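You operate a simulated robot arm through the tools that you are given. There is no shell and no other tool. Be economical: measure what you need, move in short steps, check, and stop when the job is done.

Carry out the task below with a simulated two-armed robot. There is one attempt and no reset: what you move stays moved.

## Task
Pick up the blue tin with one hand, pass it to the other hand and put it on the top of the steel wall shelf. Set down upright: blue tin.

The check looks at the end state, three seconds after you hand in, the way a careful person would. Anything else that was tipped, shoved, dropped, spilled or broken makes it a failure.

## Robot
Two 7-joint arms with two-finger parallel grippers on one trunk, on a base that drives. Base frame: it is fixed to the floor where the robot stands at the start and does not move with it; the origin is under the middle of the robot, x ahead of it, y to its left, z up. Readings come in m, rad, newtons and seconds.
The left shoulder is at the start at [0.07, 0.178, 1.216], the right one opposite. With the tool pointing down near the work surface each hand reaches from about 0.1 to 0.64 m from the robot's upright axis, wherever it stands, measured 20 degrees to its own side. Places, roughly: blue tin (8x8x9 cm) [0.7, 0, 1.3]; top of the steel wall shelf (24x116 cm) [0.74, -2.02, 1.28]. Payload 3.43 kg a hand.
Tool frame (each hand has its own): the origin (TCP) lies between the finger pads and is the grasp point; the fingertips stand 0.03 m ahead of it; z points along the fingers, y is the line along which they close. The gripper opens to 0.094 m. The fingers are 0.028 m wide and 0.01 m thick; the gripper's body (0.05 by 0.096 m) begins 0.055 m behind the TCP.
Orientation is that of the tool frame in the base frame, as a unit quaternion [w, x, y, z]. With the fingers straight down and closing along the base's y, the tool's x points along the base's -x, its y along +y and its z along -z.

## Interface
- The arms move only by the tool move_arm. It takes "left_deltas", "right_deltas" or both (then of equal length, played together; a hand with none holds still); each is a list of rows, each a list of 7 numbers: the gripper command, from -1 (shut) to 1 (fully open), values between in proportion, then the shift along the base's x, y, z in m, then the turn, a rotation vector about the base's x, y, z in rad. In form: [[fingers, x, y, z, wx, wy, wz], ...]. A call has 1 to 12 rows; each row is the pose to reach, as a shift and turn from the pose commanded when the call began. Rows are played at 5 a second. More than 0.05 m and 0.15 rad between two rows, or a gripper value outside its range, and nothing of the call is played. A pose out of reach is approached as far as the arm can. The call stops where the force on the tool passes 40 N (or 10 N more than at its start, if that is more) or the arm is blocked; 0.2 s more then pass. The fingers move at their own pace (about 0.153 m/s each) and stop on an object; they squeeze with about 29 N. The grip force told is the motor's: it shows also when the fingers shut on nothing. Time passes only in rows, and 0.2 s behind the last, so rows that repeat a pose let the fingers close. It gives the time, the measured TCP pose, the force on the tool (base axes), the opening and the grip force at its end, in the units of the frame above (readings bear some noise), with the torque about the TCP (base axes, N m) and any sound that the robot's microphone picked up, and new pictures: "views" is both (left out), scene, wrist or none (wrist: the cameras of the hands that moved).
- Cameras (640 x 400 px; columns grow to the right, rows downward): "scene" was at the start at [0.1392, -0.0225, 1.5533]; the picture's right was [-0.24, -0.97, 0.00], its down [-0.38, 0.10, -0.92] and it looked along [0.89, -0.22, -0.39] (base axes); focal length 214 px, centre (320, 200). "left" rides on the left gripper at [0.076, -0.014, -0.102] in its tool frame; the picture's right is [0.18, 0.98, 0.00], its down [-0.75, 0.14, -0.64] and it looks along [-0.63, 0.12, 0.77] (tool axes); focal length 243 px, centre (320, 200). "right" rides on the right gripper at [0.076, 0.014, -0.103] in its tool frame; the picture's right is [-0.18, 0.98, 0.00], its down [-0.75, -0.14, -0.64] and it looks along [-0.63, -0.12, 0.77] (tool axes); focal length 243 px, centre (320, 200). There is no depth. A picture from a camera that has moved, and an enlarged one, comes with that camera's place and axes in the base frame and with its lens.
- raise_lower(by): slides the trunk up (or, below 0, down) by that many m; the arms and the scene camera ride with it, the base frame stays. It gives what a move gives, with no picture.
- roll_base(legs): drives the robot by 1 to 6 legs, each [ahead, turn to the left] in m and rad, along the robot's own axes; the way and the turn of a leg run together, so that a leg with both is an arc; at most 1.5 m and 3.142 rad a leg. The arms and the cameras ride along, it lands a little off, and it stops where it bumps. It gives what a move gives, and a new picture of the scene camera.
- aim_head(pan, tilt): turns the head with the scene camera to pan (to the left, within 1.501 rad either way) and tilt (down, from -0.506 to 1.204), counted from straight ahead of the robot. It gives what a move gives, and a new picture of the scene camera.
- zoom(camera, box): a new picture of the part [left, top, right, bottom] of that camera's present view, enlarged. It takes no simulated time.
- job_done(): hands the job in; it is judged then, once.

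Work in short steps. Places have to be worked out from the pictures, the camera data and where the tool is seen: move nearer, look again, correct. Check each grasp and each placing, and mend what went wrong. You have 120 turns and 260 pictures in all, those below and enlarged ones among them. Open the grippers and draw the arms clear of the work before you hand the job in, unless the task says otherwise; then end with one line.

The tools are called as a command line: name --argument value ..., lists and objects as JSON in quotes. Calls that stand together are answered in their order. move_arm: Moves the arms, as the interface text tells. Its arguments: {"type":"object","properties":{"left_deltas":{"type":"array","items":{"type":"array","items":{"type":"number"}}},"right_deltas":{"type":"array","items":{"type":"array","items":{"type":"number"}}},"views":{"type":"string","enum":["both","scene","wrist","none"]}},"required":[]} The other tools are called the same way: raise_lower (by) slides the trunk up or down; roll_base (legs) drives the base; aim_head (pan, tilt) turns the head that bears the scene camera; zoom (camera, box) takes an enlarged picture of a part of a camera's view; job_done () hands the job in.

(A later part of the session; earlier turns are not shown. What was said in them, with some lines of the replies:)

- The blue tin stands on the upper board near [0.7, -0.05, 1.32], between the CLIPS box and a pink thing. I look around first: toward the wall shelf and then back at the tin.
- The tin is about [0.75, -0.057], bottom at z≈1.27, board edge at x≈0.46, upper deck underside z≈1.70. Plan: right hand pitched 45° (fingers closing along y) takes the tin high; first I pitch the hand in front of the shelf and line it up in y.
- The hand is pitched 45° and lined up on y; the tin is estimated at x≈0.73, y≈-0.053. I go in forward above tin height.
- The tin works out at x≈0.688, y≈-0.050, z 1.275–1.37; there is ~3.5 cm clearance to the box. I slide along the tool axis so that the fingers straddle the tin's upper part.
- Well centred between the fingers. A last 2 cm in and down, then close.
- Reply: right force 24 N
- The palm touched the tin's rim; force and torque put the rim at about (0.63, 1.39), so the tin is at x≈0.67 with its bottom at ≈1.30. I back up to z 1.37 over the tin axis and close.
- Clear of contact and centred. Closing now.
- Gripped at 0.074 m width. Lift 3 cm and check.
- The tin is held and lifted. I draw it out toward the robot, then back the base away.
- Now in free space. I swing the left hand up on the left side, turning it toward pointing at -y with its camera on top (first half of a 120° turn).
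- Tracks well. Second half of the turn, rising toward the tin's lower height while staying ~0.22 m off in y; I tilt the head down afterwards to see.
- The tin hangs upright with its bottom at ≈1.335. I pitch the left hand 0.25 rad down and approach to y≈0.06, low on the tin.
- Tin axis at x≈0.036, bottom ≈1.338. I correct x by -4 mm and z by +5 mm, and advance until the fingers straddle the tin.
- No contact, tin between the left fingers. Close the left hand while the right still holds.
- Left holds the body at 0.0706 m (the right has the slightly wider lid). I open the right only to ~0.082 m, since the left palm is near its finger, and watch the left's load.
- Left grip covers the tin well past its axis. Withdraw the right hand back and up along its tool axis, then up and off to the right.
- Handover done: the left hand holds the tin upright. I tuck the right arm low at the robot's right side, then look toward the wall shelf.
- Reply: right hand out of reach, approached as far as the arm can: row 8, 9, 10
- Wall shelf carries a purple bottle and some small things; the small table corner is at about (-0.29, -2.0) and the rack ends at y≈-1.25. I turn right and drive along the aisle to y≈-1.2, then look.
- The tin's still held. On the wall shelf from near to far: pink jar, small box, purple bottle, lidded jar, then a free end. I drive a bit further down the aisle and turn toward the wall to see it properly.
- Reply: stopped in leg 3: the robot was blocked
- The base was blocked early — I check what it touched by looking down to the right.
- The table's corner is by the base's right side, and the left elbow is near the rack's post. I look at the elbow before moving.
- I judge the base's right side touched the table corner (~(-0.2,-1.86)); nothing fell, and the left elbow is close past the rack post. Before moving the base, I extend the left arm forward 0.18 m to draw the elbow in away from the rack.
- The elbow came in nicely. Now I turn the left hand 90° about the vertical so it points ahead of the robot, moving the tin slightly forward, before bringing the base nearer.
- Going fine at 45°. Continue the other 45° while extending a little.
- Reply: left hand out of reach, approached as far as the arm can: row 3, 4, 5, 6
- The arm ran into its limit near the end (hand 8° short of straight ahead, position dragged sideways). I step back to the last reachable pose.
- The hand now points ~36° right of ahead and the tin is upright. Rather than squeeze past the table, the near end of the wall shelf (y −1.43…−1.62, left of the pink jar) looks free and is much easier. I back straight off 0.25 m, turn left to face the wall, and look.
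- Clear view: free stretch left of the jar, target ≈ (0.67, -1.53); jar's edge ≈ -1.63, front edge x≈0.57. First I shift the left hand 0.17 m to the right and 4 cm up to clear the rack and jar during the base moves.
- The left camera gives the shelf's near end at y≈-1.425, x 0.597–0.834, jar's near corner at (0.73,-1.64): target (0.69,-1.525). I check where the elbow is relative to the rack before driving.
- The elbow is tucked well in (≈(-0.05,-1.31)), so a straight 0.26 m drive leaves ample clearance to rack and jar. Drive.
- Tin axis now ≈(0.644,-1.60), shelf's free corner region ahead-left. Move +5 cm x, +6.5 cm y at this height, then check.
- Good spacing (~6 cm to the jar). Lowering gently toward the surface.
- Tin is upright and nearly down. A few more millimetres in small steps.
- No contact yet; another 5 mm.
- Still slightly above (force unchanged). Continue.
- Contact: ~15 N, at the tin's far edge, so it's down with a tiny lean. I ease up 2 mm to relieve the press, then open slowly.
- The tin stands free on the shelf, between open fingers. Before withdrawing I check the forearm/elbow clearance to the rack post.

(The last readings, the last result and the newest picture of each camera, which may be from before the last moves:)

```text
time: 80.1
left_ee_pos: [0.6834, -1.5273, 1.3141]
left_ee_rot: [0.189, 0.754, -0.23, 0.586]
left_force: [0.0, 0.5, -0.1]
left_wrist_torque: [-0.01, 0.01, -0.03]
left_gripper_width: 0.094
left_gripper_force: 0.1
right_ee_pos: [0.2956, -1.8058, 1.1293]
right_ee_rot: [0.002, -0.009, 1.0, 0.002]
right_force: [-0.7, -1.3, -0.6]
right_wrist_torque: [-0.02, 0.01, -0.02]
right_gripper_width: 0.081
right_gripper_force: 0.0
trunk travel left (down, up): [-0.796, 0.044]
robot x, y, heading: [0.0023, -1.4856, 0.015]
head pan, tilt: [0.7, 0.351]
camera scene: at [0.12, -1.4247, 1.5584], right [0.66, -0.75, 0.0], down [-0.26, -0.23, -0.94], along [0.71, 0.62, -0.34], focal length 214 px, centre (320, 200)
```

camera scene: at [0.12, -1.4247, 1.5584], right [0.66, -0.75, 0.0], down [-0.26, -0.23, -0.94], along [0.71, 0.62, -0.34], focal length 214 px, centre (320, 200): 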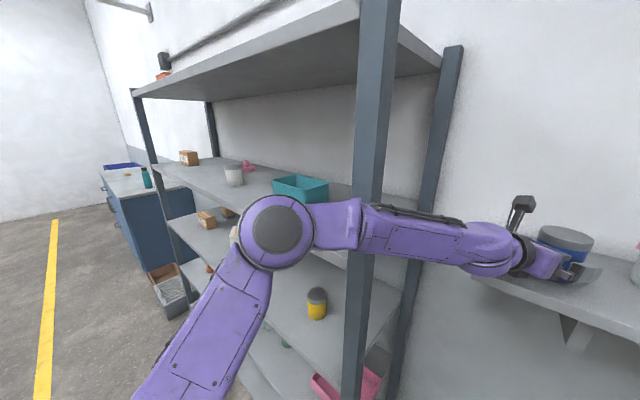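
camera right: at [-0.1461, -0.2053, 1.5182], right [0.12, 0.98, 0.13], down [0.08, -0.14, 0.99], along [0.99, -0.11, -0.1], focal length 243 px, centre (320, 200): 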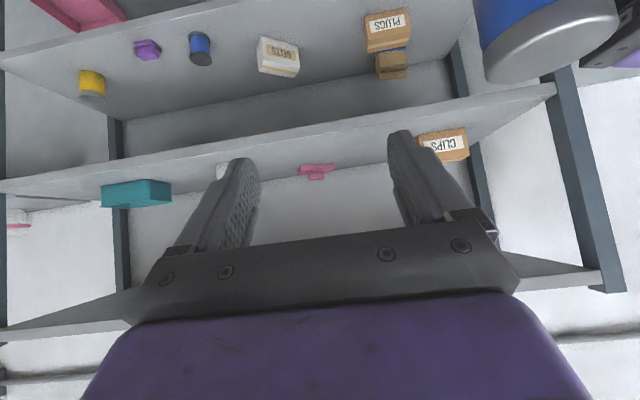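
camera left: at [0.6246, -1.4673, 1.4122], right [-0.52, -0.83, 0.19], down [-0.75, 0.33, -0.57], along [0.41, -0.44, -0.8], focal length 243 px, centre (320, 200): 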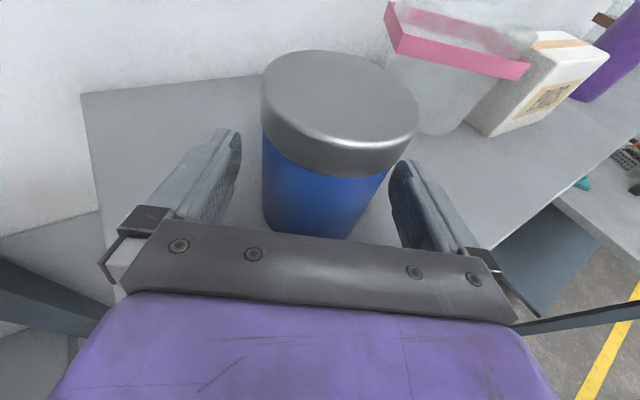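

The forearm is close to the rack post, so a backward pull is risky; lifting the hand straight up retraces the safe path and frees the tin (1 cm finger clearance per side). I do this slowly, 4 cm first.

move_arm --left_deltas '[[1, -0.0015, -0.0025, 0.004, 0, 0, 0], [1, -0.0015, -0.0025, 0.015, 0, 0, 0], [1, -0.0015, -0.0025, 0.03, 0, 0, 0], [1, -0.0015, -0.0025, 0.045, 0, 0, 0]]'

```text
time: 81.1
left_ee_pos: [0.6804, -1.5309, 1.3604]
left_ee_rot: [0.189, 0.753, -0.23, 0.587]
left_force: [0.5, -0.9, -1.0]
left_wrist_torque: [0.01, -0.02, 0.03]
left_gripper_width: 0.0938
left_gripper_force: 0.1
right_ee_pos: [0.2951, -1.8062, 1.1295]
right_ee_rot: [0.003, -0.009, 1.0, 0.003]
right_force: [-0.9, 0.8, -0.5]
right_wrist_torque: [0.03, -0.01, 0.01]
right_gripper_width: 0.0809
right_gripper_force: 0.1
trunk travel left (down, up): [-0.796, 0.044]
robot x, y, heading: [0.0003, -1.4836, 0.025]
head pan, tilt: [0.7, 0.351]
camera scene: at [0.119, -1.4258, 1.5585], right [0.66, -0.75, 0.0], down [-0.26, -0.23, -0.94], along [0.71, 0.62, -0.34], focal length 214 px, centre (320, 200)
camera left: at [0.6222, -1.4723, 1.4581], right [-0.52, -0.83, 0.19], down [-0.75, 0.33, -0.58], along [0.41, -0.44, -0.8], focal length 243 px, centre (320, 200)
```

scene: 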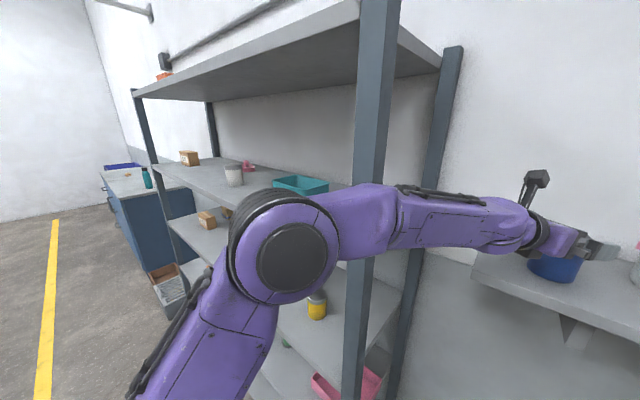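
left: 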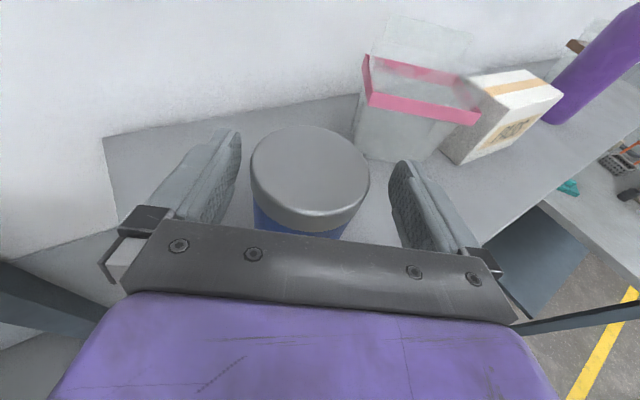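

The tin stays standing while the fingers rise freely. Continue up another 8 cm, then away from the shelf.

move_arm --left_deltas '[[1, 0, 0, 0.025, 0, 0, 0], [1, 0, 0, 0.05, 0, 0, 0], [1, 0, 0, 0.085, 0, 0, 0], [1, -0.02, -0.01, 0.09, 0, 0, 0], [1, -0.05, -0.03, 0.09, 0, 0, 0], [1, -0.08, -0.05, 0.09, 0, 0, 0]]'

```text
time: 82.5
left_ee_pos: [0.6011, -1.5826, 1.4531]
left_ee_rot: [0.189, 0.753, -0.229, 0.587]
left_force: [-0.1, -0.6, -0.4]
left_wrist_torque: [0.02, 0.01, -0.01]
left_gripper_width: 0.094
left_gripper_force: 0.0
right_ee_pos: [0.2945, -1.807, 1.1279]
right_ee_rot: [0.003, -0.009, 1.0, 0.004]
right_force: [-0.6, -0.5, -0.6]
right_wrist_torque: [-0.02, 0.01, 0.01]
right_gripper_width: 0.0811
right_gripper_force: 0.1
trunk travel left (down, up): [-0.796, 0.044]
robot x, y, heading: [0.0023, -1.4876, 0.019]
head pan, tilt: [0.7, 0.351]
camera scene: at [0.1182, -1.426, 1.5586], right [0.66, -0.75, 0.0], down [-0.26, -0.23, -0.94], along [0.71, 0.62, -0.34], focal length 214 px, centre (320, 200)
camera left: at [0.5438, -1.5222, 1.5503], right [-0.52, -0.83, 0.19], down [-0.75, 0.33, -0.58], along [0.41, -0.44, -0.79], focal length 243 px, centre (320, 200)
```

scene: 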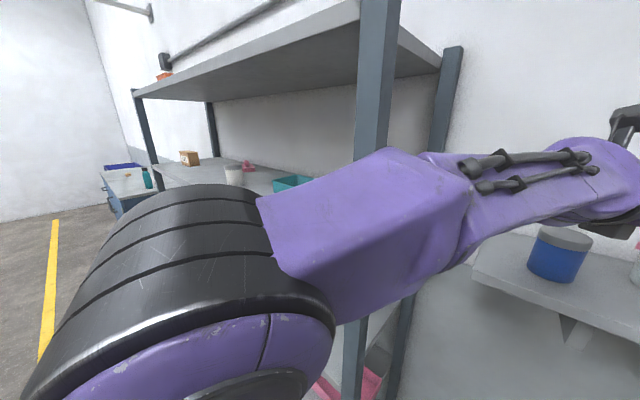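
left: 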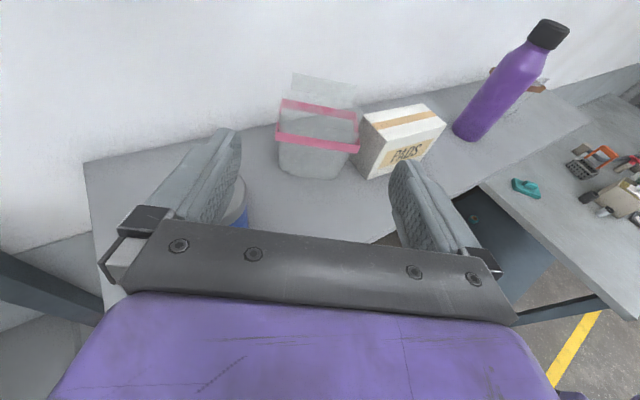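

Hand is clear. I back the base straight off and look at the result.

roll_base --legs '[[-0.3, 0]]'

aim_head --pan -0.1 --tilt 0.35

aim_head --pan -1.4 --tilt 0.6

```text
time: 84.6
left_ee_pos: [0.3016, -1.5869, 1.4503]
left_ee_rot: [0.19, 0.753, -0.23, 0.586]
left_force: [0.1, 0.2, 1.0]
left_wrist_torque: [-0.02, 0.03, 0.0]
left_gripper_width: 0.0939
left_gripper_force: 0.0
right_ee_pos: [-0.0068, -1.8128, 1.1285]
right_ee_rot: [0.001, -0.005, 1.0, 0.002]
right_force: [0.6, -0.2, -0.6]
right_wrist_torque: [0.0, 0.01, -0.01]
right_gripper_width: 0.0808
right_gripper_force: 0.1
trunk travel left (down, up): [-0.796, 0.044]
robot x, y, heading: [-0.3047, -1.488, 0.012]
head pan, tilt: [0.7, 0.351]
camera scene: at [-0.1806, -1.4304, 1.5582], right [0.65, -0.76, 0.0], down [-0.26, -0.22, -0.94], along [0.71, 0.61, -0.34], focal length 214 px, centre (320, 200)
```

scene: 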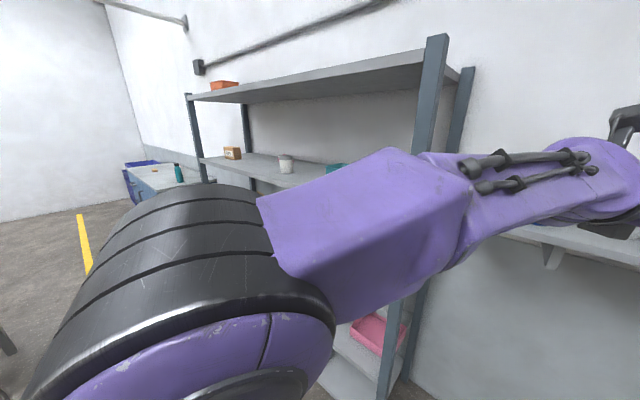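

```text
time: 85.7
left_ee_pos: [0.3005, -1.5881, 1.451]
left_ee_rot: [0.191, 0.753, -0.232, 0.586]
left_force: [0.0, 0.0, -0.1]
left_wrist_torque: [0.0, -0.01, 0.01]
left_gripper_width: 0.0942
left_gripper_force: 0.1
right_ee_pos: [-0.0082, -1.8114, 1.1282]
right_ee_rot: [0.002, -0.006, 1.0, 0.003]
right_force: [-0.1, -0.6, -0.5]
right_wrist_torque: [0.01, 0.0, 0.01]
right_gripper_width: 0.0808
right_gripper_force: 0.1
trunk travel left (down, up): [-0.796, 0.044]
robot x, y, heading: [-0.3013, -1.4914, 0.015]
head pan, tilt: [-0.099, 0.351]
camera scene: at [-0.1597, -1.4992, 1.5583], right [-0.08, -1.0, 0.0], down [-0.34, 0.03, -0.94], along [0.94, -0.08, -0.34], focal length 214 px, centre (320, 200)
```

scene: 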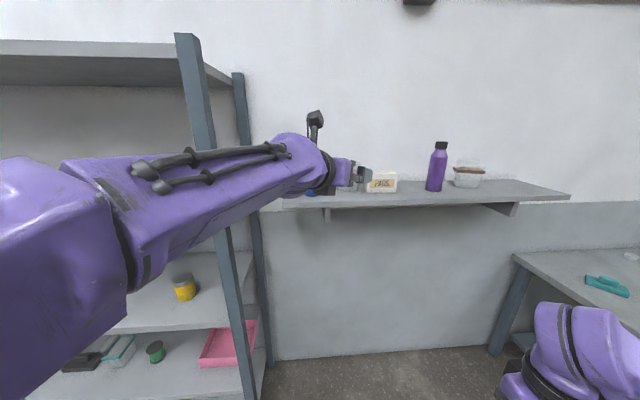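

```text
time: 87.2
left_ee_pos: [0.2993, -1.5884, 1.4512]
left_ee_rot: [0.19, 0.753, -0.231, 0.586]
left_force: [0.2, -0.8, -0.5]
left_wrist_torque: [-0.02, 0.0, 0.0]
left_gripper_width: 0.0939
left_gripper_force: 0.0
right_ee_pos: [-0.0093, -1.8128, 1.1289]
right_ee_rot: [0.002, -0.007, 1.0, 0.003]
right_force: [0.0, 0.3, -0.3]
right_wrist_torque: [-0.01, 0.04, 0.01]
right_gripper_width: 0.0807
right_gripper_force: 0.0
trunk travel left (down, up): [-0.796, 0.044]
robot x, y, heading: [-0.3037, -1.4912, 0.012]
head pan, tilt: [-1.4, 0.6]
camera scene: at [-0.2365, -1.5783, 1.5356], right [-0.98, -0.18, 0.0], down [-0.1, 0.56, -0.83], along [0.15, -0.81, -0.56], focal length 214 px, centre (320, 200)
```

scene: 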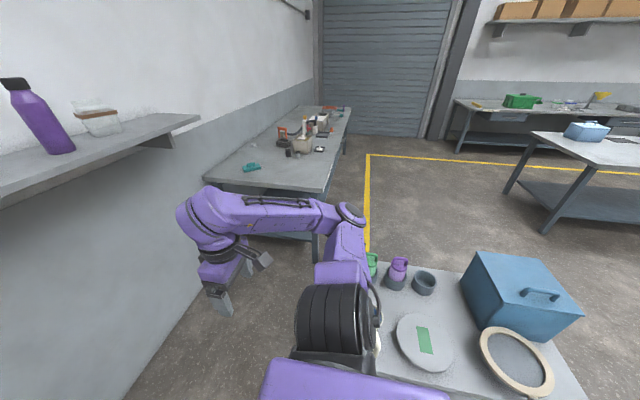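

Table things are standing. A look at the tin through the left hand's camera.

zoom --camera "left" --box '[60, 0, 380, 200]'

```text
2.00 times, centred on (220, 100) of left
camera zoom: at [0.243, -1.5288, 1.5495], right [-0.52, -0.83, 0.19], down [-0.75, 0.34, -0.57], along [0.41, -0.45, -0.8], focal length 485 px, centre (520, 400)
```

zoom: 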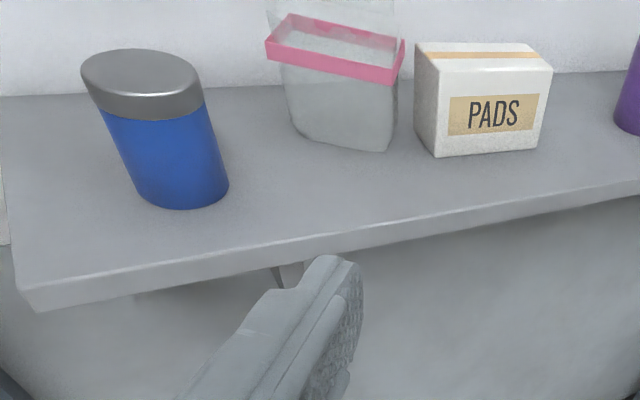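

The tin stands upright on the shelf, clear of its neighbours; both hands are open and clear. Handing in.

job_done

```text
The job is handed in.
```

The blue tin is standing upright on top of the steel wall shelf, at the free near end. The right hand picked it up and passed it to the left hand, which set it down. Both hands are open and clear. The base was blocked once on the way, probably against the corner of the small table. Later views showed nothing on the table or shelves tipped or fallen, but I couldn't rule out a slight nudge to the table.
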